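You operate a simulated robot arm through the tools that you are given. There is no shell and no other tool. Be economical: measure what you need, move in short steps, check, and stop when the job is done.

The job below is to be done with a simulated two-armed robot. You get a single attempt, and the scene is never put back.

TASK
Set the tester with the round gauge that the check card names.
Fine: gauge on the seat, arm over it, knob at the gauge's number, press test; shut the gauges drawer. Set down upright: what you pick out.

Only the result counts: the job must be done as asked and must still hold three seconds after the hand-in. Knocking over, shifting, dropping, spilling or breaking anything else fails it.

THE ROBOT
Two 7-joint arms with fingered hands on one trunk, on a base that drives. Base frame: it is fixed to the floor where the robot stands at the start and does not move with it; the origin is under the middle of the robot, x ahead of it, y to its left, z up. Lengths are in mm, angles in degrees, forces in N, time in s.
The left shoulder is at the start at [80, 241, 1582], the right one opposite. With the tool pointing down near the work surface each hand reaches from about 100 to 820 mm from the robot's upright axis, wherever it stands, measured 20 degrees to its own side. Places, roughly: button marked test [900, -200, 1000]; drawer marked gauges [1000, -100, 700]; swing arm with blue head [1200, 100, 1100]; white knob marked gauge [1000, -100, 1000]; yellow seat of the can tester [1000, 100, 900]. Payload 4.9 kg a hand.
The TCP of each hand is the grasp point between the finger pads, 32 mm short of the fingertips. In the tool frame z runs along the fingers and y along their closing line. The gripper opens to 200 mm. The gripper's body begins 89 mm behind the TCP. The gripper is a hand of 4 fingers: y runs from the thumb to the fingers, the wrist lies at [0, 0, -267] in the tool frame, and closing takes about 1.5 s.
Orientation is that of the tool frame in the base frame, as a unit quaternion [w, x, y, z]. With the fingers straight down and closing along the base's y, the tool's x points along the base's -x, its y along +y and its z along -z.

THE INTERFACE
- The arms move only by the tool apply_moves. It takes "left_increments", "right_increments" or both (then of equal length, played together; a hand with none holds still); each is a list of rows, each a list of 7 numbers: the turn, a rotation vector about the base's x, y, z in degrees, then the shift along the base's x, y, z in mm, then the opening in per cent of the stroke, from 0 (shut) to 100 (fully open). In form: [[rx, ry, rz, x, y, z, claw], ...]. A call has 1 to 10 rows; each row shifts and turns the commanded pose from where the row before left it. A row lasts 0.2 s, in which the tool goes at most 50 mm and 8.6 degrees; a call with a longer step from one row to the next is refused whole, and so is a gripper value outside its range. A pose out of reach is approached as far as the arm can. The call stops where the force on the tool passes 40 N (or 10 N more than at its start, if that is more) or the arm is blocked; 0.2 s more then pass. The fingers move at their own pace (about 72 mm/s each) and stop on an object; they squeeze with about 22 N. The grip force told is the motor's: it shows also when the fingers shut on nothing. Time passes only in rows, and 0.2 s behind the last, so rows that do not move let the fingers close. The reply holds the time, the measured pose of the TCP, the force on the tool along the base axes, the opening and the grip force, in the units named above and with some noise, with the torque about the TCP (base axes, N m) and any sound that the robot's microphone picked up.
- Cameras (640 x 400 px; columns grow to the right, rows downward): "scene" is now at [102.6, -2.8, 1726.4]; the picture's right is [-0.03, -1.00, 0.00], its down [-0.82, 0.02, -0.57] and it looks along [0.57, -0.02, -0.82] (base axes); focal length 288 px, centre (320, 200). "left" rides on the left gripper at [-69, -69, -116] in its tool frame; the picture's right is [0.71, -0.71, 0.00], its down [0.54, 0.54, -0.64] and it looks along [0.45, 0.45, 0.77] (tool axes); focal length 226 px, centre (320, 200). "right" rides on the right gripper at [69, -69, -116] in its tool frame; the picture's right is [0.71, 0.71, 0.00], its down [-0.54, 0.54, -0.64] and it looks along [-0.45, 0.45, 0.77] (tool axes); focal length 226 px, centre (320, 200). There is no depth. A picture from a camera that has moved, and an enlarged one, comes with that camera's place and axes in the base frame and with its lens.
- grab_frame(camera): a new picture of that camera. It takes no simulated time.
- slide_trunk(by): slides the trunk up (or, below 0, down) by that many mm; the arms and the scene camera ride with it, the base frame stays. It gives what a move gives, with no picture.
- steer(legs): drives the robot by 1 to 6 legs, each [ahead, left, turn to the left] in mm, mm and degrees, along the robot's own axes; the way and the turn of a leg run together, so that a leg with both is an arc; at most 1500 mm and 180 degrees a leg. The arms and the cameras ride along, it lands a little off, and it stops where it bumps. It gives what a move gives.
- preshape(shape, hand): the hand has 4 fingers and takes this shape, open, in about a second: jaw (thumb against the fingers, like two jaws); tri (thumb and two fingers); tip (a fingertip pinch); poke (one finger out to press); point (the index stretched); flat (the hand flat); cup (the hand cupped); fist (a fist). The gripper value then closes the fingers along that shape, each until it touches; the sizes above hold for jaw. It gives what a move gives, with no picture.
- head_to(pan, tilt): turns the head with the scene camera to pan (to the left, within 86 degrees either way) and tilt (down, from -29 to 69), counted from straight ahead of the robot. It gives what a move gives.
- zoom(camera, box): a new picture of the part [left, top, right, bottom] of that camera's present view, enlarged. It takes no simulated time.
- finish_job(): hands the job in; it is judged then, once.

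Work in short steps. Places have to be worked out from the pictures, the camera data and where the tool is seen: move nearer, look again, correct. Check each grasp and each placing, and mend what went wrong. You have 120 turns and 108 pictures in all, those below and enlarged ones among them. Open the grippers and draw the arms clear of the work before you hand the job in, unless the task says otherwise; then end with one line.

The tools are called after "Request:" as name(argument=value, ...) on one line, values as JSON. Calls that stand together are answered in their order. apply_moves: Moves the arms, as the interface text tells. Its arguments: {"type":"object","properties":{"left_increments":{"type":"array","items":{"type":"array","items":{"type":"number"}}},"right_increments":{"type":"array","items":{"type":"array","items":{"type":"number"}}}},"required":[]} The other tools are called the same way: slide_trunk (by) slides the trunk up or down; preshape (shape, hand) gives the hand a shape; steer (legs) drives the base; head_to (pan, tilt) turns the head that bears the scene camera; grab_frame (camera) takes a picture; zoom (camera, box) takes an enlarged picture of a part of a camera's view; finish_job () hands the job in.

At the start:

```text
clock: 0.0
left_ee_pos: [468.2, 165.5, 873.4]
left_tool_rot: [0.0, 0.0, 1.0, 0.0]
left_force: [-0.7, 0.3, 0.0]
left_moment: [0.0, -0.01, -0.01]
left_grip_width: 200.3
left_finger_force: 0.1
left_shape: jaw
right_ee_pos: [523.5, -264.1, 891.8]
right_tool_rot: [0.0, -0.001, 1.0, 0.0]
right_force: [0.8, 0.1, 0.0]
right_moment: [0.03, -0.03, -0.02]
right_grip_width: 199.9
right_finger_force: 0.1
right_shape: jaw
trunk travel left (down, up): [-489.0, 351.0]
robot x, y, heading: [-1.2, 1.3, -0.1]
head pan, tilt: [-1.6, 55.0]
```

scene: 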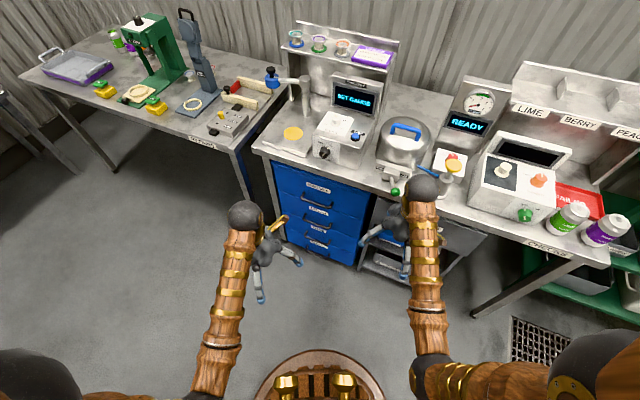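
right: 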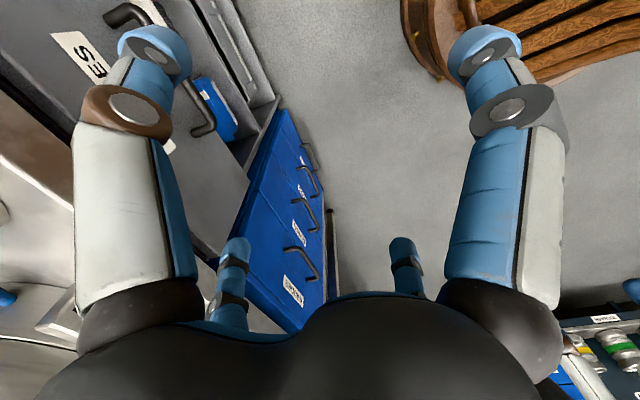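
left: 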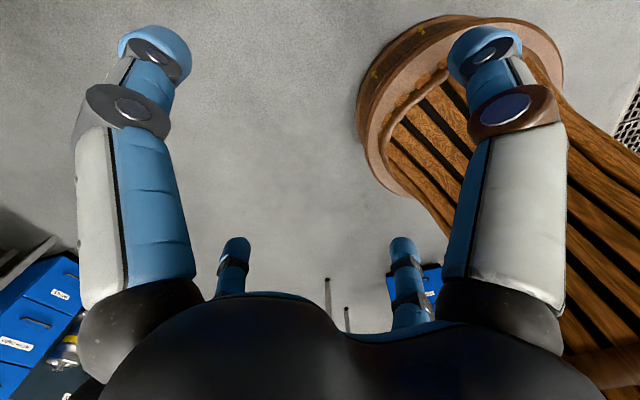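

The tester, drawers and shelf are ahead of the robot. I'll zoom in to read the labels and find the check card.

Request:
zoom(camera="scene", box=[250, 20, 450, 145])

Request:
zoom(camera="scene", box=[250, 100, 450, 225])

Request:
zoom(camera="scene", box=[260, 160, 380, 265])

```text
3.20 times, centred on (350, 82) of scene
camera zoom: at [102.6, -2.8, 1726.4], right [-0.03, -1.0, 0.0], down [-0.82, 0.02, -0.57], along [0.57, -0.02, -0.82], focal length 923 px, centre (224, 576)
```

zoom: 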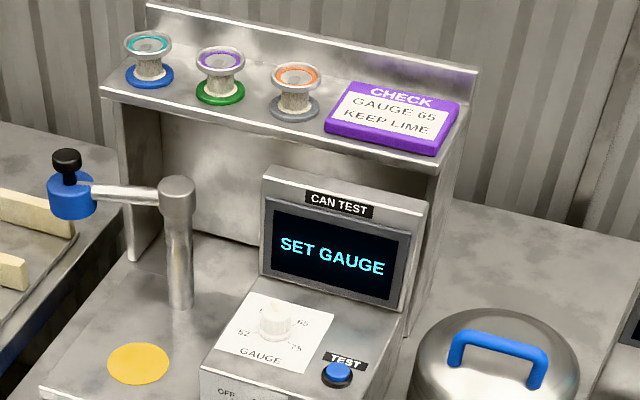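

```text
3.20 times, centred on (350, 162) of scene
camera zoom: at [102.6, -2.8, 1726.4], right [-0.03, -1.0, 0.0], down [-0.82, 0.02, -0.57], along [0.57, -0.02, -0.82], focal length 923 px, centre (224, 320)
```

zoom: 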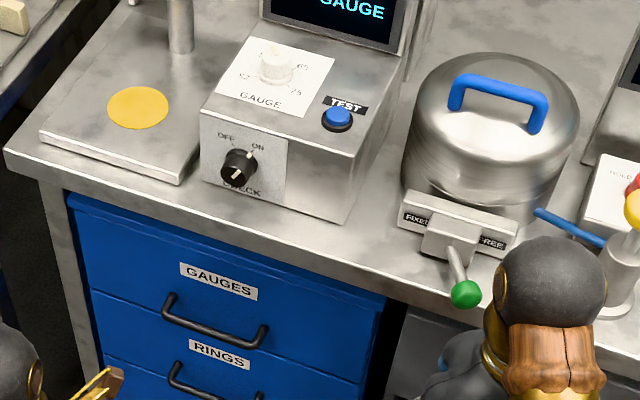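

```text
3.81 times, centred on (320, 212) of scene
camera zoom: at [102.6, -2.8, 1726.4], right [-0.03, -1.0, 0.0], down [-0.82, 0.02, -0.57], along [0.57, -0.02, -0.82], focal length 1098 px, centre (320, 152)
```

zoom: 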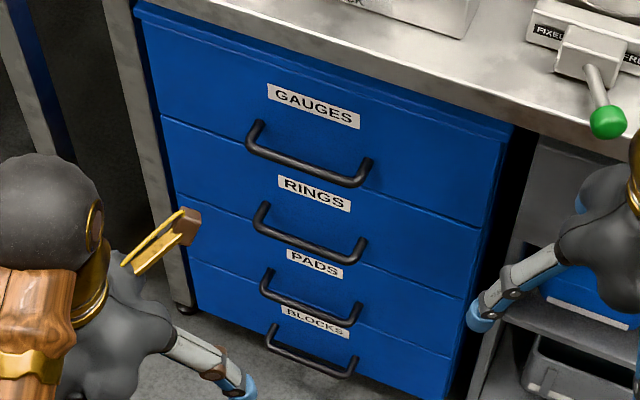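

The card says GAUGE 65. The bench appears turned about 25° to the robot's right, so I'll turn square to it and shift left, level with the tester, staying back from the edge.

Request:
steer(legs=[[0, 0, -24.5], [0, 400, 0]])

Request:
head_to(pan=0, tilt=45)

Request:
grab_frame(camera="scene")

```text
clock: 3.8
left_ee_pos: [661.7, 319.1, 874.2]
left_tool_rot: [0.0, 0.213, 0.977, 0.0]
left_force: [0.3, 0.4, 0.7]
left_moment: [0.02, -0.01, 0.01]
left_grip_width: 199.9
left_finger_force: 0.1
left_shape: jaw
right_ee_pos: [533.1, -94.9, 892.0]
right_tool_rot: [-0.001, 0.213, 0.977, 0.0]
right_force: [0.1, -0.5, 0.0]
right_moment: [0.02, 0.0, -0.01]
right_grip_width: 199.7
right_finger_force: 0.1
right_shape: jaw
trunk travel left (down, up): [-489.0, 351.0]
robot x, y, heading: [165.5, 367.5, -24.6]
head pan, tilt: [-1.6, 55.0]
```

```text
clock: 4.5
left_ee_pos: [661.2, 320.9, 872.5]
left_tool_rot: [0.0, 0.213, 0.977, 0.0]
left_force: [0.5, -0.1, 0.1]
left_moment: [0.0, -0.03, 0.01]
left_grip_width: 200.0
left_finger_force: 0.1
left_shape: jaw
right_ee_pos: [532.9, -94.3, 891.6]
right_tool_rot: [-0.001, 0.213, 0.977, 0.0]
right_force: [-0.7, 0.7, -0.2]
right_moment: [-0.05, 0.02, 0.03]
right_grip_width: 199.8
right_finger_force: 0.0
right_shape: jaw
trunk travel left (down, up): [-489.0, 351.0]
robot x, y, heading: [168.3, 362.5, -24.9]
head pan, tilt: [0.0, 45.0]
```

```text
101 pictures are left
camera scene: at [269.3, 317.5, 1739.8], right [-0.42, -0.91, 0.0], down [-0.64, 0.29, -0.71], along [0.64, -0.29, -0.71], focal length 288 px, centre (320, 200)
```

scene: 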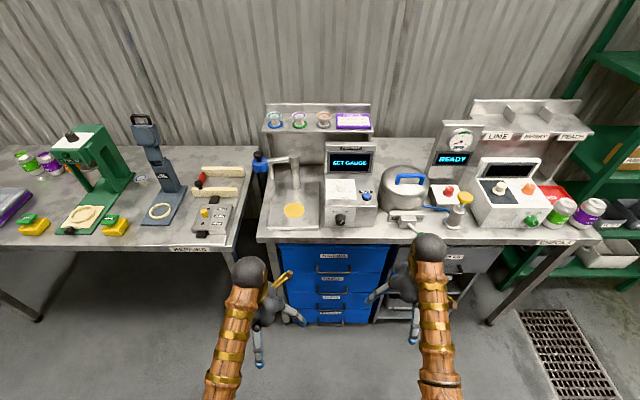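

Now well aligned. I'll zoom to measure the tester and handle.

Request:
zoom(camera="scene", box=[240, 140, 400, 240])

Request:
zoom(camera="scene", box=[260, 230, 420, 330])

```text
4.00 times, centred on (320, 190) of scene
camera zoom: at [269.3, 317.5, 1739.8], right [-0.42, -0.91, 0.0], down [-0.64, 0.29, -0.71], along [0.64, -0.29, -0.71], focal length 1153 px, centre (320, 240)
```

zoom: 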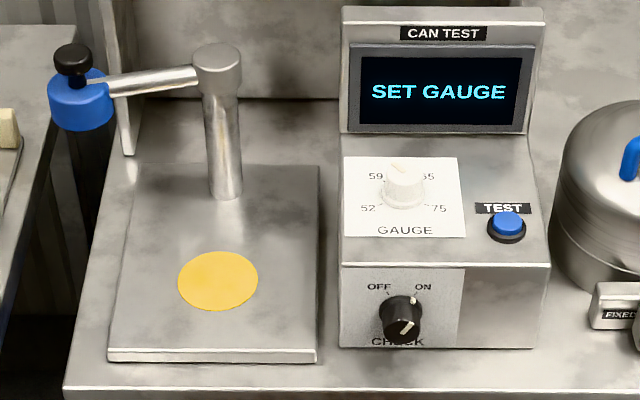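

```text
4.00 times, centred on (340, 280) of scene
camera zoom: at [269.3, 317.5, 1739.8], right [-0.42, -0.91, 0.0], down [-0.64, 0.29, -0.71], along [0.64, -0.29, -0.71], focal length 1153 px, centre (240, -120)
```

zoom: 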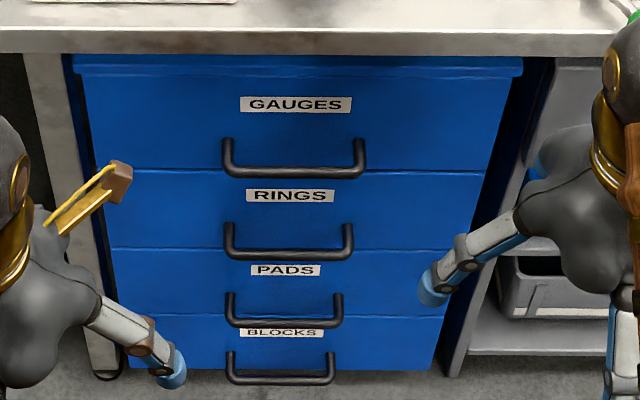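

Triangulated in bench coordinates (u into the bench, v left), the gauges handle bar is at about U 782, V 343, Z 610, and the seat at U 898, V 503, Z 894. I'll lower the trunk, pitch the right hand forward to horizontal and move the left hand aside.

Request:
slide_trunk(by=-270)

Request:
apply_moves(right_increments=[[-3.56, -7.72, 0, 22, 11.9, 0, 50], [-3.56, -7.72, 0, 22, 11.9, 0, 50], [-3.56, -7.72, 0, 22, 11.9, 0, 50], [-3.56, -7.72, 0, 22, 11.9, 0, 50], [-3.56, -7.72, 0, 22, 11.9, 0, 50], [-3.56, -7.72, 0, 22, 11.9, 0, 50], [-3.56, -7.72, 0, 22, 11.9, 0, 50], [-3.56, -7.72, 0, 22, 11.9, 0, 50], [-3.56, -7.72, 0, 22, 11.9, 0, 50], [-3.56, -7.72, 0, 22, 11.9, 0, 50]], left_increments=[[0, 0, 0, 10, 21, 0, 100], [0, 0, 0, 10, 21, 0, 100], [0, 0, 0, 10, 21, 0, 100], [0, 0, 0, 10, 21, 0, 100], [0, 0, 0, 10, 21, 0, 100], [0, 0, 0, 10, 21, 0, 100], [0, 0, 0, 0, 0, 0, 100], [0, 0, 0, 0, 0, 0, 100], [0, 0, 0, 0, 0, 0, 100], [0, 0, 0, 0, 0, 0, 100]])

```text
clock: 7.2
left_ee_pos: [661.1, 319.2, 602.2]
left_tool_rot: [0.0, 0.213, 0.977, 0.0]
left_force: [0.7, 0.0, -0.3]
left_moment: [-0.02, -0.03, -0.01]
left_grip_width: 199.9
left_finger_force: 0.1
left_shape: jaw
right_ee_pos: [532.7, -93.7, 621.8]
right_tool_rot: [0.0, 0.213, 0.977, 0.0]
right_force: [-0.4, 0.3, 0.3]
right_moment: [-0.02, -0.03, -0.01]
right_grip_width: 199.7
right_finger_force: 0.0
right_shape: jaw
trunk travel left (down, up): [-219.0, 621.0]
robot x, y, heading: [169.7, 362.3, -24.6]
head pan, tilt: [0.0, 45.0]
```

```text
clock: 9.4
left_ee_pos: [722.5, 445.3, 602.7]
left_tool_rot: [-0.001, 0.213, 0.977, 0.001]
left_force: [-0.1, 0.4, 0.0]
left_moment: [-0.03, 0.01, -0.03]
left_grip_width: 200.2
left_finger_force: 0.1
left_shape: jaw
right_ee_pos: [753.4, 23.1, 620.1]
right_tool_rot: [0.658, 0.163, 0.722, -0.14]
right_force: [0.4, -0.5, 3.8]
right_moment: [0.04, 0.28, 0.03]
right_grip_width: 100.3
right_finger_force: 0.1
right_shape: jaw
trunk travel left (down, up): [-219.0, 621.0]
robot x, y, heading: [169.3, 363.9, -24.9]
head pan, tilt: [0.0, 45.0]
```

The pitch worked. Next I roll the hand about its forward axis so it closes vertically.

Request:
apply_moves(right_increments=[[-7.72, 3.56, 0, 0, 0, 0, 50], [-7.72, 3.56, 0, 0, 0, 0, 50], [-7.72, 3.56, 0, 0, 0, 0, 50], [-7.72, 3.56, 0, 0, 0, 0, 50], [-7.72, 3.56, 0, 0, 0, 0, 50], [-7.72, 3.56, 0, 0, 0, 0, 50], [-7.72, 3.56, 0, 0, 0, 0, 50], [-7.72, 3.56, 0, 0, 0, 0, 50], [-7.72, 3.56, 0, 0, 0, 0, 50], [-7.72, 3.56, 0, 0, 0, 0, 50]])

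Request:
grab_frame(camera="scene")

Request:
grab_frame(camera="right")

```text
clock: 11.6
left_ee_pos: [721.7, 447.0, 604.2]
left_tool_rot: [0.001, 0.214, 0.977, 0.0]
left_force: [-0.2, 0.2, -0.7]
left_moment: [0.01, 0.02, 0.03]
left_grip_width: 199.9
left_finger_force: 0.0
left_shape: jaw
right_ee_pos: [754.3, 25.0, 621.1]
right_tool_rot: [0.378, -0.331, 0.627, -0.595]
right_force: [-0.2, -0.6, 0.2]
right_moment: [0.01, 0.0, -0.06]
right_grip_width: 100.6
right_finger_force: 0.0
right_shape: jaw
trunk travel left (down, up): [-219.0, 621.0]
robot x, y, heading: [166.1, 360.7, -24.8]
head pan, tilt: [0.0, 45.0]
```

```text
98 pictures are left
camera scene: at [269.0, 316.9, 1469.8], right [-0.42, -0.91, 0.0], down [-0.64, 0.29, -0.71], along [0.64, -0.29, -0.71], focal length 288 px, centre (320, 200)
```

scene: 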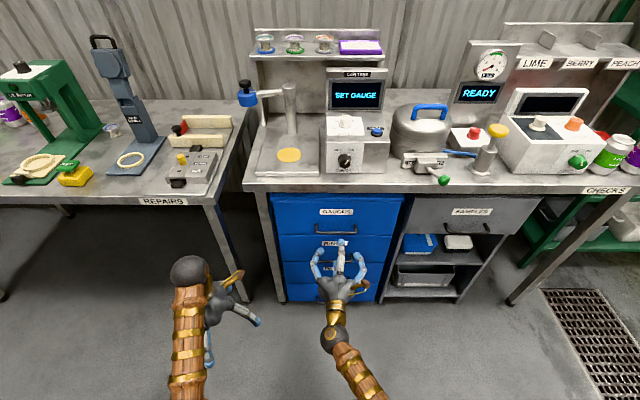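

```text
97 pictures are left
camera right: at [615.7, 17.7, 686.6], right [-0.33, -0.56, -0.76], down [-0.27, 0.83, -0.49], along [0.91, 0.05, -0.42], focal length 226 px, centre (320, 200)
```

right: 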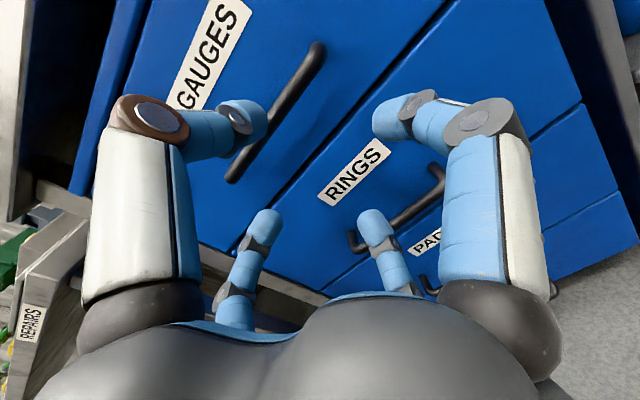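

The two cameras disagree about the handle height: the wrist camera says Z is about 667. I'll zoom the scene camera to refine it.

Request:
zoom(camera="scene", box=[260, 170, 420, 270])

```text
4.00 times, centred on (340, 220) of scene
camera zoom: at [269.0, 316.9, 1469.8], right [-0.42, -0.91, 0.0], down [-0.64, 0.29, -0.71], along [0.64, -0.29, -0.71], focal length 1153 px, centre (240, 120)
```

zoom: 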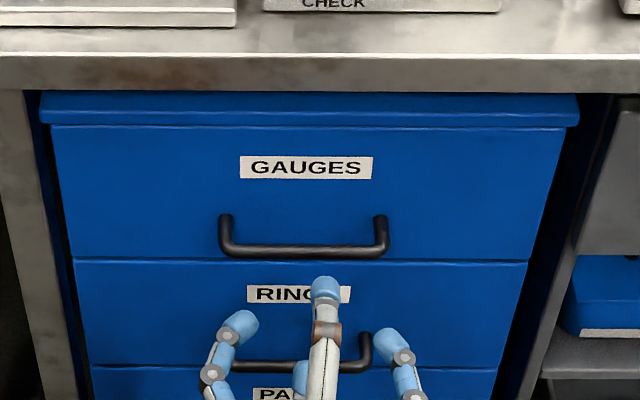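

Handle bar now agrees at U≈750, V≈343, Z≈668, and the projected thumb tip confirms the calibration. I'll raise the hand, square it, advance and close on the bar.

Request:
apply_moves(right_increments=[[-6.6, -2.4, 0, 0, 0, 23, 45], [0, 0, 0, 0, 0, 23, 45], [0, 0, 0, 16, -5.8, 0, 45], [0, 0, 0, 16, -5.8, 0, 45], [0, 0, 0, 16, -5.8, 0, 45], [0, 0, 0, 16, -5.8, 0, 45]])

Request:
grab_frame(camera="right")

Request:
zoom(camera="scene", box=[260, 170, 420, 270])

```text
clock: 12.8
left_ee_pos: [720.5, 448.4, 603.7]
left_tool_rot: [0.001, 0.212, 0.977, -0.001]
left_force: [0.0, 0.2, -0.1]
left_moment: [0.01, 0.0, -0.02]
left_grip_width: 200.1
left_finger_force: 0.0
left_shape: jaw
right_ee_pos: [795.7, 18.7, 662.5]
right_tool_rot: [-0.377, 0.346, -0.584, 0.631]
right_force: [-23.3, 14.7, 1.4]
right_moment: [-0.04, -0.19, 1.23]
right_grip_width: 89.9
right_finger_force: 0.0
right_shape: jaw
trunk travel left (down, up): [-219.0, 621.0]
robot x, y, heading: [164.7, 364.5, -24.3]
head pan, tilt: [0.0, 45.0]
stopped in row 6 (right hand): the force on the tool passed its limit at 60 N (the readings are from after the stop); the commanded pose is now the measured one
```

```text
95 pictures are left
camera right: at [655.3, 17.2, 723.3], right [-0.29, -0.65, -0.71], down [-0.27, 0.76, -0.59], along [0.92, 0.02, -0.39], focal length 226 px, centre (320, 200)
```

right: 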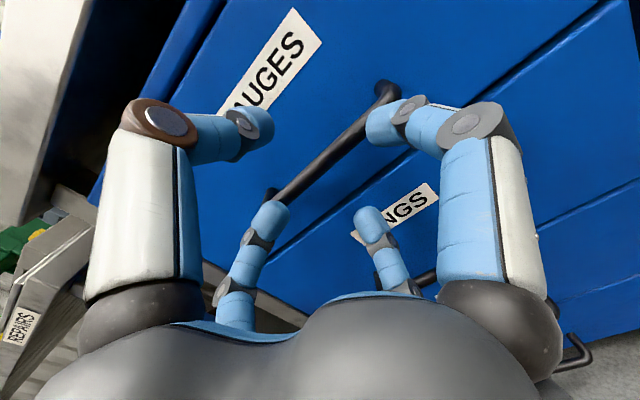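

```text
4.00 times, centred on (340, 220) of scene
camera zoom: at [266.4, 318.6, 1470.0], right [-0.42, -0.91, 0.0], down [-0.64, 0.29, -0.71], along [0.64, -0.29, -0.71], focal length 1153 px, centre (240, 120)
```

zoom: 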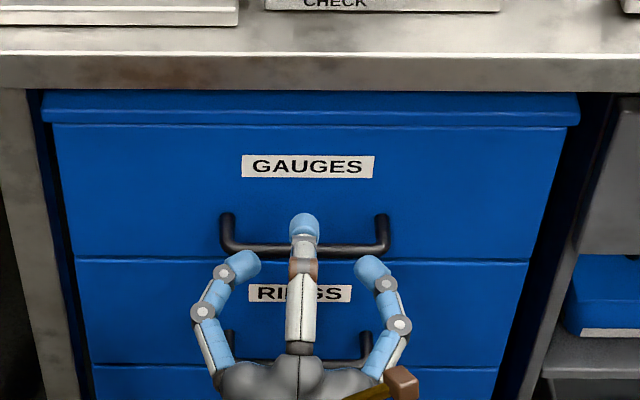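

A sideways finger hit the bar: the fingers appear arranged around the palm. I'll back off and try the "tip" shape to see its geometry.

Request:
apply_moves(right_increments=[[0, 0, 0, -27, 12.6, 0, 45], [0, 0, 0, -27, 12.6, 0, 45]])

Request:
preshape(hand="right", shape="tip")

Request:
grab_frame(camera="right")

Request:
zoom(camera="scene", box=[260, 180, 420, 280])

```text
clock: 13.4
left_ee_pos: [721.7, 446.2, 601.6]
left_tool_rot: [-0.001, 0.213, 0.977, 0.0]
left_force: [-0.4, 0.9, 0.2]
left_moment: [0.0, 0.0, -0.01]
left_grip_width: 200.0
left_finger_force: 0.1
left_shape: jaw
right_ee_pos: [742.8, 41.6, 665.0]
right_tool_rot: [-0.375, 0.344, -0.585, 0.632]
right_force: [-0.1, 0.4, -1.1]
right_moment: [0.0, 0.03, -0.01]
right_grip_width: 90.2
right_finger_force: 0.0
right_shape: jaw
trunk travel left (down, up): [-219.0, 621.0]
robot x, y, heading: [168.1, 364.0, -24.4]
head pan, tilt: [0.0, 45.0]
```

```text
clock: 14.3
left_ee_pos: [721.3, 447.1, 603.3]
left_tool_rot: [0.0, 0.213, 0.977, 0.0]
left_force: [-0.5, 0.2, 0.1]
left_moment: [0.02, 0.01, -0.01]
left_grip_width: 200.0
left_finger_force: 0.0
left_shape: jaw
right_ee_pos: [742.4, 41.1, 662.8]
right_tool_rot: [-0.374, 0.345, -0.585, 0.631]
right_force: [0.8, 0.6, 0.0]
right_moment: [-0.01, 0.0, -0.01]
right_grip_width: 200.0
right_finger_force: 0.1
right_shape: tip
trunk travel left (down, up): [-219.0, 621.0]
robot x, y, heading: [168.8, 363.9, -24.6]
head pan, tilt: [0.0, 45.0]
```

```text
93 pictures are left
camera right: at [603.5, 40.1, 723.8], right [-0.29, -0.65, -0.71], down [-0.26, 0.76, -0.59], along [0.92, 0.01, -0.39], focal length 226 px, centre (320, 200)
```

right: 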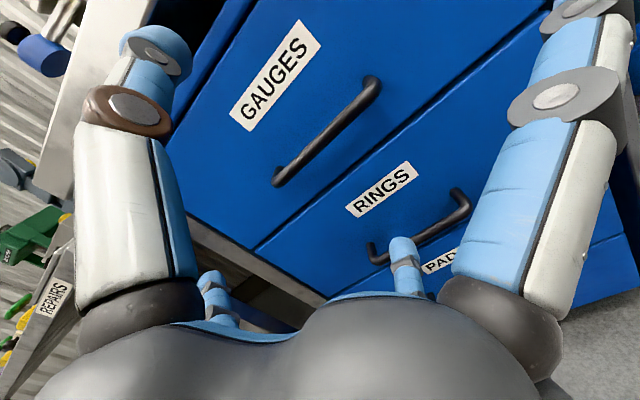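

```text
4.00 times, centred on (340, 230) of scene
camera zoom: at [268.4, 317.4, 1469.8], right [-0.42, -0.91, 0.0], down [-0.64, 0.29, -0.71], along [0.64, -0.29, -0.71], focal length 1153 px, centre (240, 80)
```

zoom: 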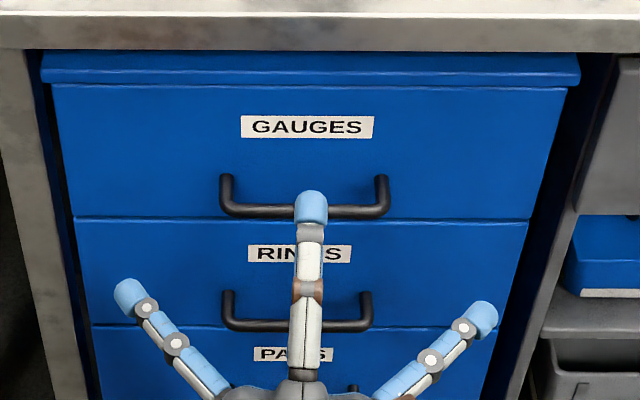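

In "tip", the two side fingers splay out of the way and the top/bottom pair pinches. I'll narrow the opening, then check before advancing.

Request:
apply_moves(right_increments=[[0, 0, 0, 0, 0, 0, 40], [0, 0, 0, 0, 0, 2, 40], [0, 0, 0, 0, 0, 2, 40], [0, 0, 0, 0, 0, 0, 40]])

Request:
grab_frame(camera="right")

Request:
zoom(camera="scene", box=[260, 180, 420, 280])

```text
clock: 15.3
left_ee_pos: [721.2, 446.6, 603.2]
left_tool_rot: [0.0, 0.213, 0.977, 0.0]
left_force: [-0.4, -1.2, -0.2]
left_moment: [-0.01, -0.03, 0.0]
left_grip_width: 199.8
left_finger_force: 0.0
left_shape: jaw
right_ee_pos: [743.6, 42.0, 667.6]
right_tool_rot: [-0.374, 0.346, -0.585, 0.631]
right_force: [-0.2, 0.4, 0.0]
right_moment: [-0.02, -0.02, 0.04]
right_grip_width: 80.3
right_finger_force: 0.1
right_shape: tip
trunk travel left (down, up): [-219.0, 621.0]
robot x, y, heading: [163.3, 362.0, -24.6]
head pan, tilt: [0.0, 45.0]
```

```text
91 pictures are left
camera right: at [603.0, 39.8, 727.7], right [-0.29, -0.65, -0.71], down [-0.26, 0.76, -0.59], along [0.92, 0.01, -0.39], focal length 226 px, centre (320, 200)
```

right: 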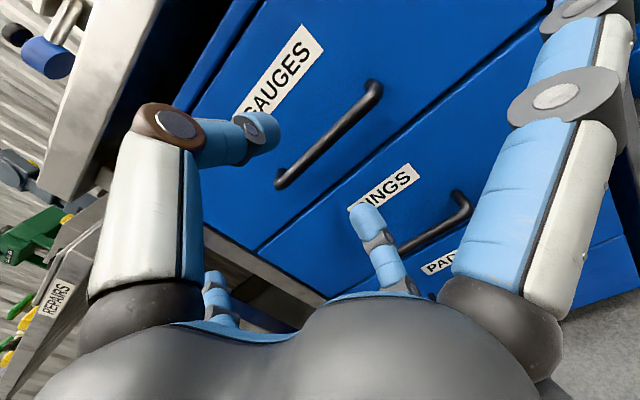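

```text
4.00 times, centred on (340, 230) of scene
camera zoom: at [268.5, 317.4, 1469.8], right [-0.42, -0.91, 0.0], down [-0.64, 0.29, -0.71], along [0.64, -0.29, -0.71], focal length 1153 px, centre (240, 80)
```

zoom: 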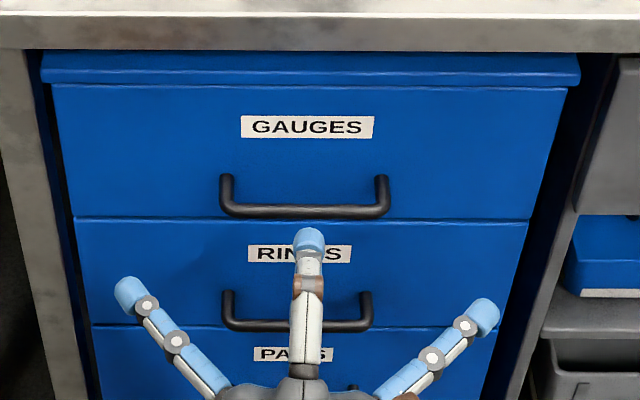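

Geometry is clear now. I'll trim a small yaw/pitch error, advance about 88 mm so the pinch straddles the bar, then close.

Request:
apply_moves(right_increments=[[1.8, 4.0, 4.0, 0, 0, 0, 40], [0, 0, 0, 15.5, -8.5, 0, 40], [0, 0, 0, 15.5, -8.5, 0, 40], [0, 0, 0, 15.5, -8.5, 0, 40], [0, 0, 0, 15.5, -8.5, 0, 40], [0, 0, 0, 15.5, -8.5, 0, 40], [0, 0, 0, 0, 0, 0, 0], [0, 0, 0, 0, 0, 0, 0], [0, 0, 0, 0, 0, 0, 0], [0, 0, 0, 0, 0, 0, 0]])

Request:
grab_frame(camera="right")

```text
clock: 17.6
left_ee_pos: [720.6, 446.9, 602.4]
left_tool_rot: [0.0, 0.212, 0.977, 0.001]
left_force: [-0.4, -0.1, 0.0]
left_moment: [0.02, 0.01, -0.02]
left_grip_width: 199.8
left_finger_force: 0.0
left_shape: jaw
right_ee_pos: [820.7, -0.5, 666.1]
right_tool_rot: [-0.381, 0.382, -0.595, 0.596]
right_force: [2.0, -0.5, -2.1]
right_moment: [0.02, 0.01, 0.03]
right_grip_width: 0.0
right_finger_force: 21.6
right_shape: tip
trunk travel left (down, up): [-219.0, 621.0]
robot x, y, heading: [165.3, 363.9, -24.5]
head pan, tilt: [0.0, 45.0]
```

```text
89 pictures are left
camera right: at [686.1, -15.0, 736.2], right [-0.3, -0.64, -0.71], down [-0.36, 0.76, -0.54], along [0.89, 0.09, -0.45], focal length 226 px, centre (320, 200)
```

right: 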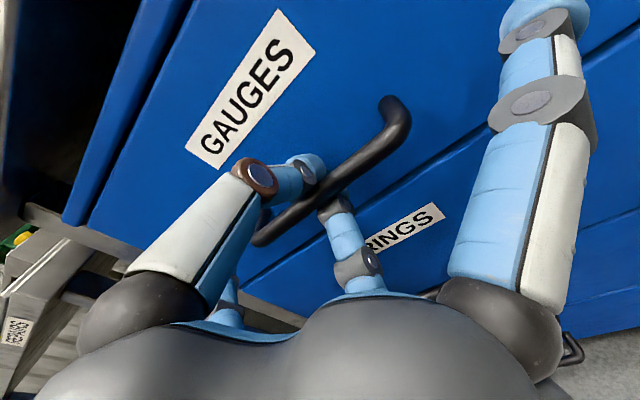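

The fingers appear wrapped around the bar. I'll pull back gently along -u and watch the force.

Request:
apply_moves(right_increments=[[0, 0, 0, -13.6, 6.3, 0, 0], [0, 0, 0, -13.6, 6.3, 0, 0], [0, 0, 0, -13.6, 6.3, 0, 0], [0, 0, 0, -13.6, 6.3, 0, 0]])

Request:
grab_frame(camera="right")

```text
clock: 18.6
left_ee_pos: [722.0, 447.5, 602.9]
left_tool_rot: [0.0, 0.213, 0.977, 0.001]
left_force: [-0.4, -0.7, -0.2]
left_moment: [0.06, -0.02, 0.01]
left_grip_width: 199.8
left_finger_force: 0.0
left_shape: jaw
right_ee_pos: [765.5, 23.9, 667.2]
right_tool_rot: [-0.381, 0.381, -0.594, 0.597]
right_force: [0.6, 0.6, -3.4]
right_moment: [-0.01, 0.02, 0.0]
right_grip_width: 0.0
right_finger_force: 21.9
right_shape: tip
trunk travel left (down, up): [-219.0, 621.0]
robot x, y, heading: [168.7, 364.6, -24.7]
head pan, tilt: [0.0, 45.0]
```

```text
88 pictures are left
camera right: at [630.3, 10.3, 736.8], right [-0.3, -0.64, -0.71], down [-0.36, 0.76, -0.54], along [0.89, 0.09, -0.45], focal length 226 px, centre (320, 200)
```

right: 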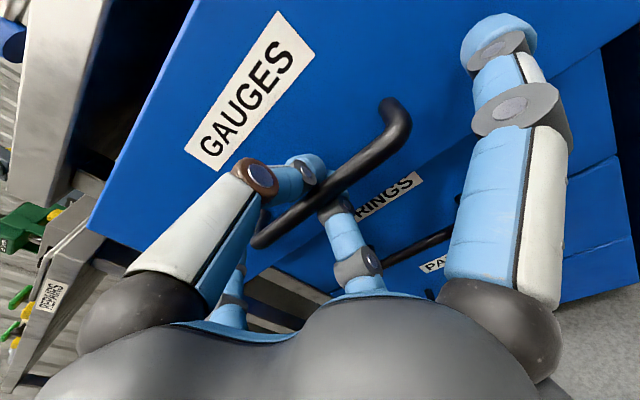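

The drawer is coming with the hand. I'll pull on.

Request:
apply_moves(right_increments=[[0, 0, 0, -18.2, 8.4, 0, 0], [0, 0, 0, -18.2, 8.4, 0, 0], [0, 0, 0, -18.2, 8.4, 0, 0], [0, 0, 0, -18.2, 8.4, 0, 0], [0, 0, 0, -18.2, 8.4, 0, 0], [0, 0, 0, -18.2, 8.4, 0, 0], [0, 0, 0, -18.2, 8.4, 0, 0], [0, 0, 0, -18.2, 8.4, 0, 0], [0, 0, 0, -18.2, 8.4, 0, 0]])

Request:
grab_frame(camera="scene")

```text
clock: 20.6
left_ee_pos: [720.2, 446.7, 604.1]
left_tool_rot: [0.0, 0.213, 0.977, 0.0]
left_force: [0.2, -0.9, 0.1]
left_moment: [0.05, -0.02, -0.02]
left_grip_width: 200.0
left_finger_force: 0.1
left_shape: jaw
right_ee_pos: [600.9, 99.3, 669.1]
right_tool_rot: [-0.381, 0.381, -0.595, 0.597]
right_force: [-1.3, 0.8, -5.1]
right_moment: [-0.01, 0.0, -0.04]
right_grip_width: 0.1
right_finger_force: 22.2
right_shape: tip
trunk travel left (down, up): [-219.0, 621.0]
robot x, y, heading: [162.6, 363.7, -24.6]
head pan, tilt: [0.0, 45.0]
```

```text
87 pictures are left
camera scene: at [268.1, 317.4, 1469.8], right [-0.42, -0.91, 0.0], down [-0.64, 0.29, -0.71], along [0.64, -0.29, -0.71], focal length 288 px, centre (320, 200)
```

scene: 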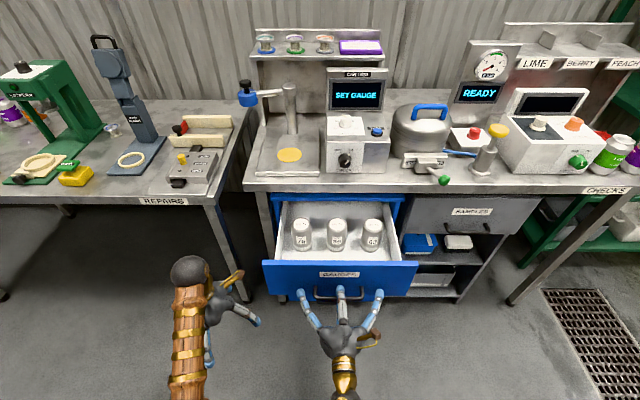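

Three gauges stand in the drawer. I'll zoom in to read their numbers.

Request:
zoom(camera="scene", box=[270, 195, 410, 283])

```text
4.55 times, centred on (340, 239) of scene
camera zoom: at [268.1, 317.4, 1469.8], right [-0.42, -0.91, 0.0], down [-0.64, 0.29, -0.71], along [0.64, -0.29, -0.71], focal length 1310 px, centre (229, 23)
```

zoom: 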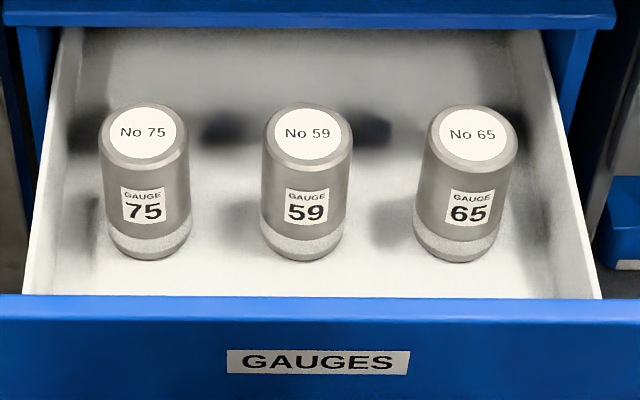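

Gauge 65 is the right-hand one. It stands too close under the bench edge for a downward grasp, so I'll back the robot up 120 mm to pull the drawer further.

Request:
steer(legs=[[-60, 0, 0], [-60, 0, 0]])

Request:
zoom(camera="scene", box=[240, 165, 440, 290])

```text
clock: 22.1
left_ee_pos: [630.0, 487.4, 603.6]
left_tool_rot: [0.001, 0.213, 0.977, 0.0]
left_force: [-0.5, -0.1, 0.7]
left_moment: [0.0, -0.03, 0.02]
left_grip_width: 200.1
left_finger_force: 0.2
left_shape: jaw
right_ee_pos: [513.0, 137.5, 668.8]
right_tool_rot: [-0.381, 0.379, -0.595, 0.598]
right_force: [-2.0, 1.7, -7.9]
right_moment: [0.03, 0.14, -0.02]
right_grip_width: 0.0
right_finger_force: 21.9
right_shape: tip
trunk travel left (down, up): [-219.0, 621.0]
robot x, y, heading: [76.8, 405.8, -24.4]
head pan, tilt: [0.0, 45.0]
stopped in leg 2: the force on the tool passed its limit at 53 N (the readings are from after the stop); the commanded pose is now the measured one
```

```text
3.20 times, centred on (340, 228) of scene
camera zoom: at [175.8, 359.7, 1469.8], right [-0.42, -0.91, 0.0], down [-0.64, 0.29, -0.71], along [0.64, -0.29, -0.71], focal length 923 px, centre (256, 112)
```

zoom: 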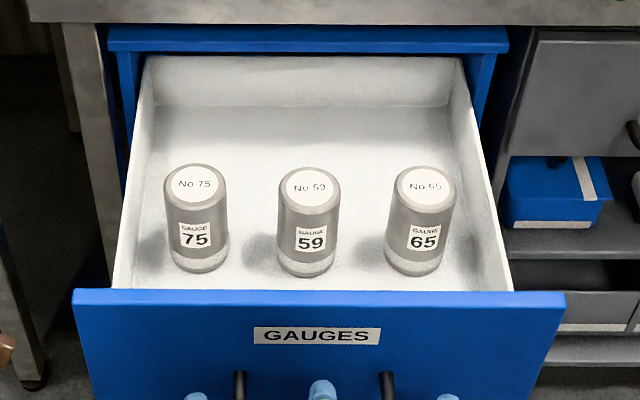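

The drawer is at its end stop. I'll release the handle, back off, and raise the trunk before turning the right hand down.

Request:
apply_moves(right_increments=[[0, 0, 0, 0, 0, 0, 50], [0, 0, 0, 0, 0, 0, 50], [0, 0, 0, 0, 0, 0, 50], [0, 0, 0, 0, 0, 0, 50], [0, 0, 0, -18, 8.3, 0, 50], [0, 0, 0, -18, 8.3, 0, 50], [0, 0, 0, -18, 8.3, 0, 50], [0, 0, 0, -18, 8.3, 0, 50]])

Request:
slide_trunk(by=270)

Request:
preshape(hand="right", shape="jaw")

Request:
grab_frame(camera="scene")

```text
clock: 23.9
left_ee_pos: [630.3, 488.6, 604.0]
left_tool_rot: [0.0, 0.214, 0.977, 0.0]
left_force: [0.4, -0.2, 0.3]
left_moment: [0.0, 0.04, -0.01]
left_grip_width: 199.8
left_finger_force: 0.1
left_shape: jaw
right_ee_pos: [440.5, 170.8, 669.3]
right_tool_rot: [-0.381, 0.379, -0.594, 0.599]
right_force: [0.3, -1.0, -0.2]
right_moment: [0.0, 0.01, 0.0]
right_grip_width: 99.6
right_finger_force: 0.0
right_shape: tip
trunk travel left (down, up): [-219.0, 621.0]
robot x, y, heading: [78.6, 407.5, -24.8]
head pan, tilt: [0.0, 45.0]
```

```text
clock: 26.6
left_ee_pos: [630.7, 487.7, 871.4]
left_tool_rot: [0.0, 0.213, 0.977, -0.001]
left_force: [-0.6, -0.3, 0.1]
left_moment: [0.01, -0.03, 0.01]
left_grip_width: 199.7
left_finger_force: 0.1
left_shape: jaw
right_ee_pos: [441.0, 170.6, 940.5]
right_tool_rot: [-0.381, 0.379, -0.595, 0.598]
right_force: [0.1, -0.7, 0.3]
right_moment: [0.0, 0.02, 0.02]
right_grip_width: 99.8
right_finger_force: 0.1
right_shape: tip
trunk travel left (down, up): [-489.0, 351.0]
robot x, y, heading: [77.1, 405.4, -24.6]
head pan, tilt: [0.0, 45.0]
```

```text
clock: 27.5
left_ee_pos: [632.4, 487.6, 873.4]
left_tool_rot: [0.0, 0.213, 0.977, 0.0]
left_force: [-0.1, 0.2, 1.2]
left_moment: [0.02, -0.03, 0.02]
left_grip_width: 200.1
left_finger_force: 0.0
left_shape: jaw
right_ee_pos: [441.6, 169.1, 940.6]
right_tool_rot: [-0.381, 0.379, -0.595, 0.598]
right_force: [0.1, 0.1, 0.1]
right_moment: [-0.02, -0.01, -0.02]
right_grip_width: 200.0
right_finger_force: 0.1
right_shape: jaw
trunk travel left (down, up): [-489.0, 351.0]
robot x, y, heading: [77.8, 401.2, -24.9]
head pan, tilt: [0.0, 45.0]
```

```text
84 pictures are left
camera scene: at [177.8, 358.7, 1739.8], right [-0.42, -0.91, 0.0], down [-0.64, 0.29, -0.71], along [0.64, -0.29, -0.71], focal length 288 px, centre (320, 200)
```

scene: 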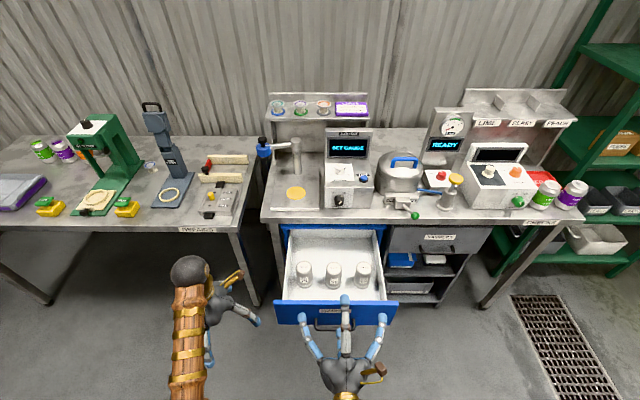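

A second viewpoint 270 mm higher lets me triangulate the gauge, so I'll zoom.

Request:
zoom(camera="scene", box=[270, 225, 410, 313])

```text
4.55 times, centred on (340, 269) of scene
camera zoom: at [177.8, 358.7, 1739.8], right [-0.42, -0.91, 0.0], down [-0.64, 0.29, -0.71], along [0.64, -0.29, -0.71], focal length 1310 px, centre (229, -114)
```

zoom: 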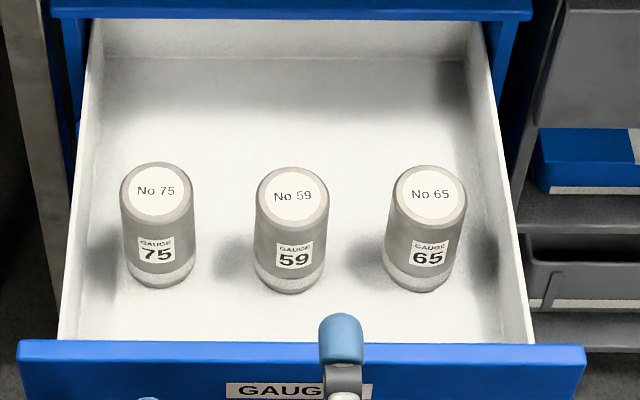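

Gauge 65 triangulates consistently to U 623, V 225, Z 622–748, Ø≈65. I'll pitch the right hand down while moving above it, staying high.

Request:
apply_moves(right_increments=[[3.56, 7.72, 0, 21.8, -22.6, 0, 60], [3.56, 7.72, 0, 21.8, -22.6, 0, 60], [3.56, 7.72, 0, 21.8, -22.6, 0, 60], [3.56, 7.72, 0, 21.8, -22.6, 0, 60], [3.56, 7.72, 0, 21.8, -22.6, 0, 60], [3.56, 7.72, 0, 21.8, -22.6, 0, 60], [3.56, 7.72, 0, 21.8, -22.6, 0, 60], [3.56, 7.72, 0, 21.8, -22.6, 0, 60], [3.56, 7.72, 0, 21.8, -22.6, 0, 60], [3.56, 7.72, 0, 21.8, -22.6, 0, 60]])

Request:
apply_moves(right_increments=[[2.0, 4.5, 0, 0, 0, 0, 60], [0, 0, -7.5, 0, 0, 0, 60], [0, 0, -7.5, 0, 0, 0, 60], [0, 0, -7.5, 0, 0, 0, 60], [0, 0, -7.5, 0, 0, 0, 60], [0, 0, -7.5, 0, 0, 0, 60], [0, 0, -7.5, 0, 0, 0, 60]])

Request:
grab_frame(camera="right")

Request:
grab_frame(camera="scene")

```text
clock: 29.7
left_ee_pos: [632.4, 486.2, 871.9]
left_tool_rot: [-0.001, 0.213, 0.977, 0.0]
left_force: [-0.3, 0.4, 0.1]
left_moment: [0.05, 0.03, 0.02]
left_grip_width: 200.0
left_finger_force: 0.1
left_shape: jaw
right_ee_pos: [659.1, -59.1, 938.5]
right_tool_rot: [0.023, -0.538, 0.842, -0.038]
right_force: [0.2, -0.4, -0.3]
right_moment: [0.03, 0.01, -0.02]
right_grip_width: 120.5
right_finger_force: 0.1
right_shape: jaw
trunk travel left (down, up): [-489.0, 351.0]
robot x, y, heading: [78.2, 408.2, -24.7]
head pan, tilt: [0.0, 45.0]
```

```text
clock: 31.3
left_ee_pos: [631.8, 487.3, 873.9]
left_tool_rot: [0.0, 0.213, 0.977, -0.001]
left_force: [-0.7, 0.6, 1.1]
left_moment: [0.04, 0.03, 0.0]
left_grip_width: 200.0
left_finger_force: 0.2
left_shape: jaw
right_ee_pos: [660.0, -55.8, 940.9]
right_tool_rot: [-0.003, -0.175, 0.984, -0.004]
right_force: [0.0, 0.2, -0.4]
right_moment: [0.0, -0.01, 0.01]
right_grip_width: 120.0
right_finger_force: 0.1
right_shape: jaw
trunk travel left (down, up): [-489.0, 351.0]
robot x, y, heading: [77.1, 406.2, -24.6]
head pan, tilt: [0.0, 45.0]
```

```text
82 pictures are left
camera right: at [619.1, -142.6, 1057.5], right [-0.91, 0.42, 0.0], down [0.32, 0.7, 0.64], along [0.27, 0.58, -0.77], focal length 226 px, centre (320, 200)
```

right: 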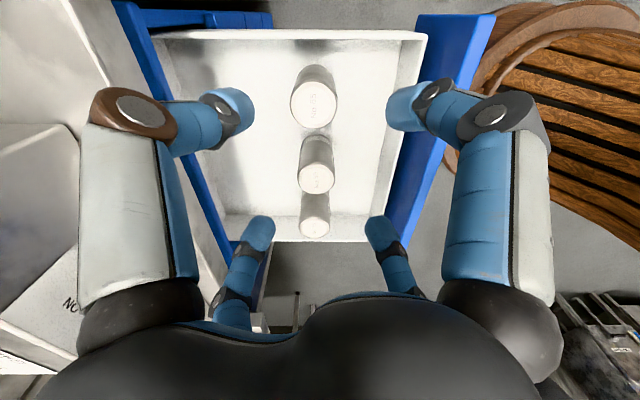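

```text
81 pictures are left
camera scene: at [178.4, 358.4, 1739.8], right [-0.42, -0.91, 0.0], down [-0.64, 0.29, -0.71], along [0.64, -0.29, -0.71], focal length 288 px, centre (320, 200)
```

scene: 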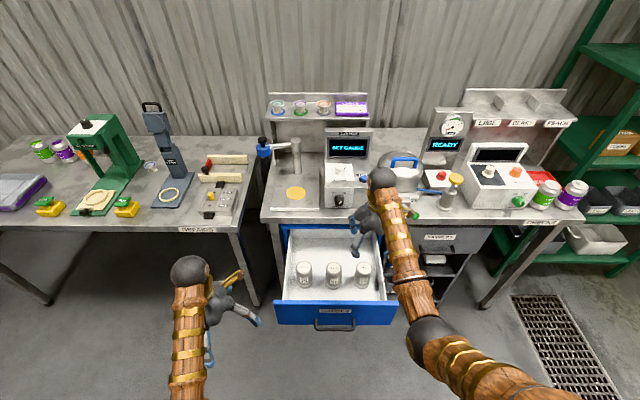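

The wrist camera puts gauge 65 at about (664, -62), within a few mm of the scene estimate. I'll descend partway and look again.

Request:
apply_moves(right_increments=[[0, 0, 0, 2, -4, -30, 60], [0, 0, 0, 0, 0, -40, 60], [0, 0, 0, 0, 0, -40, 60], [0, 0, 0, 0, 0, -20, 60]])

Request:
grab_frame(camera="right")

Request:
zoom(camera="scene", box=[270, 205, 430, 305])

```text
clock: 32.3
left_ee_pos: [631.6, 487.5, 874.2]
left_tool_rot: [0.0, 0.214, 0.977, 0.001]
left_force: [-0.3, -0.3, -0.7]
left_moment: [-0.01, 0.01, 0.03]
left_grip_width: 199.9
left_finger_force: 0.1
left_shape: jaw
right_ee_pos: [661.9, -59.2, 808.7]
right_tool_rot: [-0.002, -0.176, 0.984, -0.004]
right_force: [0.1, -0.3, -0.1]
right_moment: [0.02, -0.01, -0.04]
right_grip_width: 120.0
right_finger_force: 0.1
right_shape: jaw
trunk travel left (down, up): [-489.0, 351.0]
robot x, y, heading: [74.6, 407.6, -24.7]
head pan, tilt: [0.0, 45.0]
```

```text
80 pictures are left
camera right: at [621.1, -146.7, 926.8], right [-0.91, 0.42, 0.0], down [0.32, 0.7, 0.64], along [0.27, 0.58, -0.77], focal length 226 px, centre (320, 200)
```

right: 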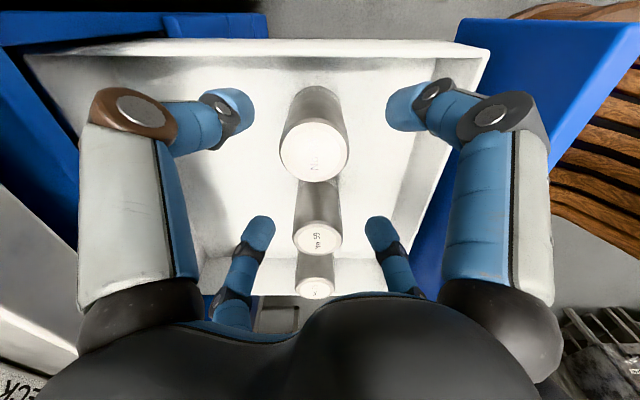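

```text
4.00 times, centred on (350, 255) of scene
camera zoom: at [178.4, 358.3, 1739.8], right [-0.42, -0.91, 0.0], down [-0.64, 0.29, -0.71], along [0.64, -0.29, -0.71], focal length 1153 px, centre (200, -20)
```

zoom: 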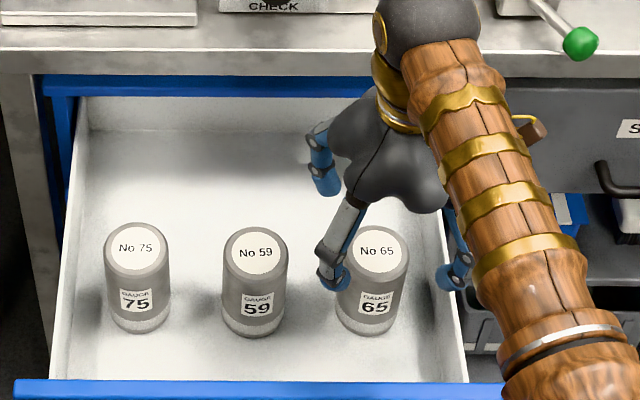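

Gauge centre by the wrist camera: (666, -64). The right-front finger is close to the drawer wall, so I'll narrow the opening to 47% and check.

Request:
apply_moves(right_increments=[[0, 0, 0, 3, -4, 0, 47], [0, 0, 0, 0, 0, 0, 47], [0, 0, 0, 0, 0, -10, 47]])

Request:
grab_frame(camera="right")

Request:
zoom(camera="scene", box=[290, 205, 418, 285])

```text
clock: 33.1
left_ee_pos: [631.1, 487.4, 874.2]
left_tool_rot: [-0.001, 0.212, 0.977, 0.001]
left_force: [0.1, -0.5, 0.3]
left_moment: [0.0, 0.0, 0.0]
left_grip_width: 200.1
left_finger_force: 0.1
left_shape: jaw
right_ee_pos: [665.1, -62.8, 799.0]
right_tool_rot: [-0.002, -0.176, 0.984, -0.003]
right_force: [0.2, -0.5, 0.4]
right_moment: [0.02, 0.01, 0.0]
right_grip_width: 94.5
right_finger_force: 0.1
right_shape: jaw
trunk travel left (down, up): [-489.0, 351.0]
robot x, y, heading: [76.0, 406.9, -24.6]
head pan, tilt: [0.0, 45.0]
```

```text
78 pictures are left
camera right: at [624.1, -150.3, 917.2], right [-0.91, 0.42, 0.0], down [0.32, 0.7, 0.64], along [0.27, 0.58, -0.77], focal length 226 px, centre (320, 200)
```

right: 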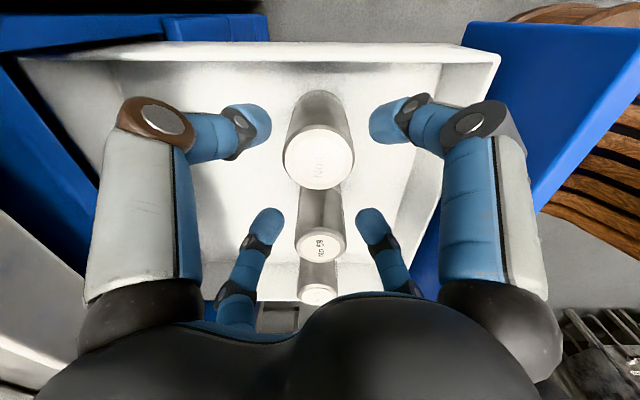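

```text
5.00 times, centred on (354, 245) of scene
camera zoom: at [178.1, 358.6, 1739.8], right [-0.42, -0.91, 0.0], down [-0.64, 0.29, -0.71], along [0.64, -0.29, -0.71], focal length 1442 px, centre (150, -25)
```

zoom: 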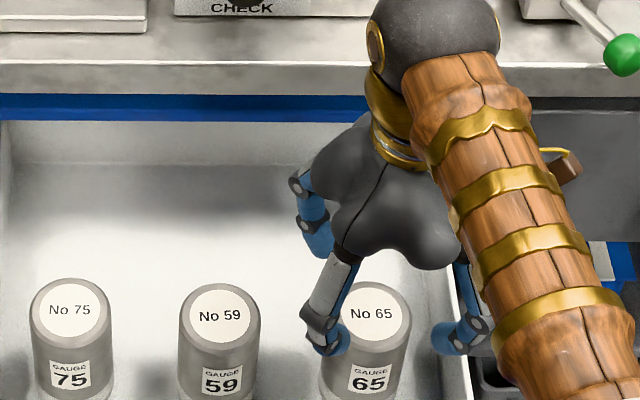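

Centred on the gauge. I'll descend to grasp height (TCP Z≈715) and close.

Request:
apply_moves(right_increments=[[0, 0, 0, 0, 0, -21, 47], [0, 0, 0, 0, 0, -21, 47], [0, 0, 0, 0, 0, -21, 47], [0, 0, 0, 0, 0, -21, 47], [0, 0, 0, 0, 0, 0, 47]])

Request:
grab_frame(camera="right")

```text
clock: 34.3
left_ee_pos: [632.0, 487.4, 873.2]
left_tool_rot: [0.0, 0.214, 0.977, 0.0]
left_force: [-0.1, -0.1, 0.2]
left_moment: [0.02, 0.0, -0.01]
left_grip_width: 200.1
left_finger_force: 0.0
left_shape: jaw
right_ee_pos: [665.3, -64.0, 716.8]
right_tool_rot: [-0.001, -0.175, 0.984, -0.004]
right_force: [-0.7, -0.7, 0.5]
right_moment: [0.01, -0.01, -0.01]
right_grip_width: 94.4
right_finger_force: 0.1
right_shape: jaw
trunk travel left (down, up): [-489.0, 351.0]
robot x, y, heading: [74.2, 401.2, -24.6]
head pan, tilt: [0.0, 45.0]
```

```text
76 pictures are left
camera right: at [623.7, -150.7, 833.8], right [-0.91, 0.42, 0.0], down [0.32, 0.7, 0.64], along [0.27, 0.58, -0.77], focal length 226 px, centre (320, 200)
```

right: 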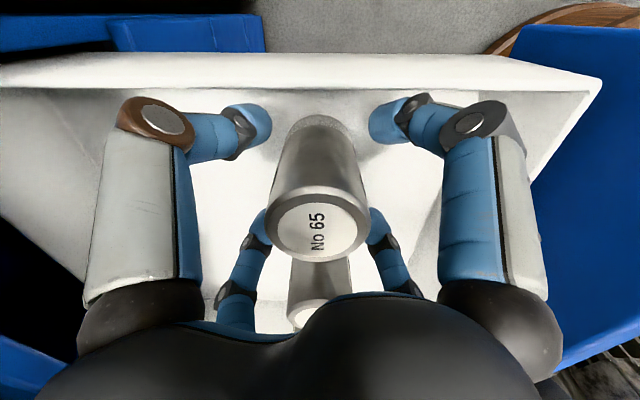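

Gauge No 65 is between the fingers. Closing.

Request:
apply_moves(right_increments=[[0, 0, 0, 0, 0, 0, 0], [0, 0, 0, 0, 0, 0, 0], [0, 0, 0, 0, 0, 0, 0], [0, 0, 0, 0, 0, 0, 0], [0, 0, 0, 0, 0, 0, 0]])

Request:
grab_frame(camera="right")

```text
clock: 35.5
left_ee_pos: [630.5, 486.5, 873.0]
left_tool_rot: [0.0, 0.213, 0.977, 0.0]
left_force: [-0.6, 0.0, 0.2]
left_moment: [0.02, -0.01, 0.02]
left_grip_width: 199.9
left_finger_force: 0.1
left_shape: jaw
right_ee_pos: [664.7, -64.5, 716.3]
right_tool_rot: [-0.002, -0.176, 0.984, -0.004]
right_force: [-0.3, -0.4, 0.0]
right_moment: [-0.03, 0.01, -0.04]
right_grip_width: 57.4
right_finger_force: 22.3
right_shape: jaw
trunk travel left (down, up): [-489.0, 351.0]
robot x, y, heading: [76.6, 406.9, -24.8]
head pan, tilt: [0.0, 45.0]
```

```text
75 pictures are left
camera right: at [623.6, -150.9, 833.3], right [-0.91, 0.42, 0.0], down [0.32, 0.7, 0.64], along [0.27, 0.58, -0.77], focal length 226 px, centre (320, 200)
```

right: 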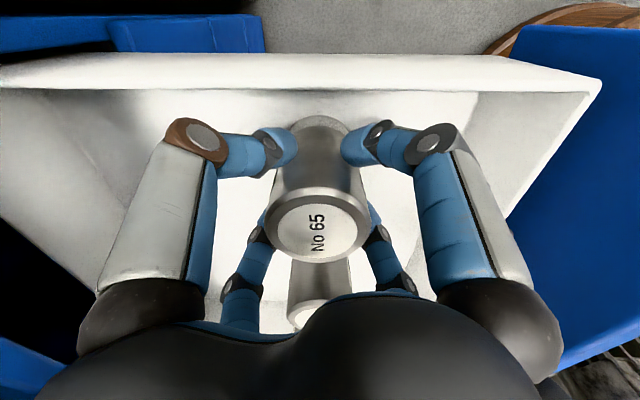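

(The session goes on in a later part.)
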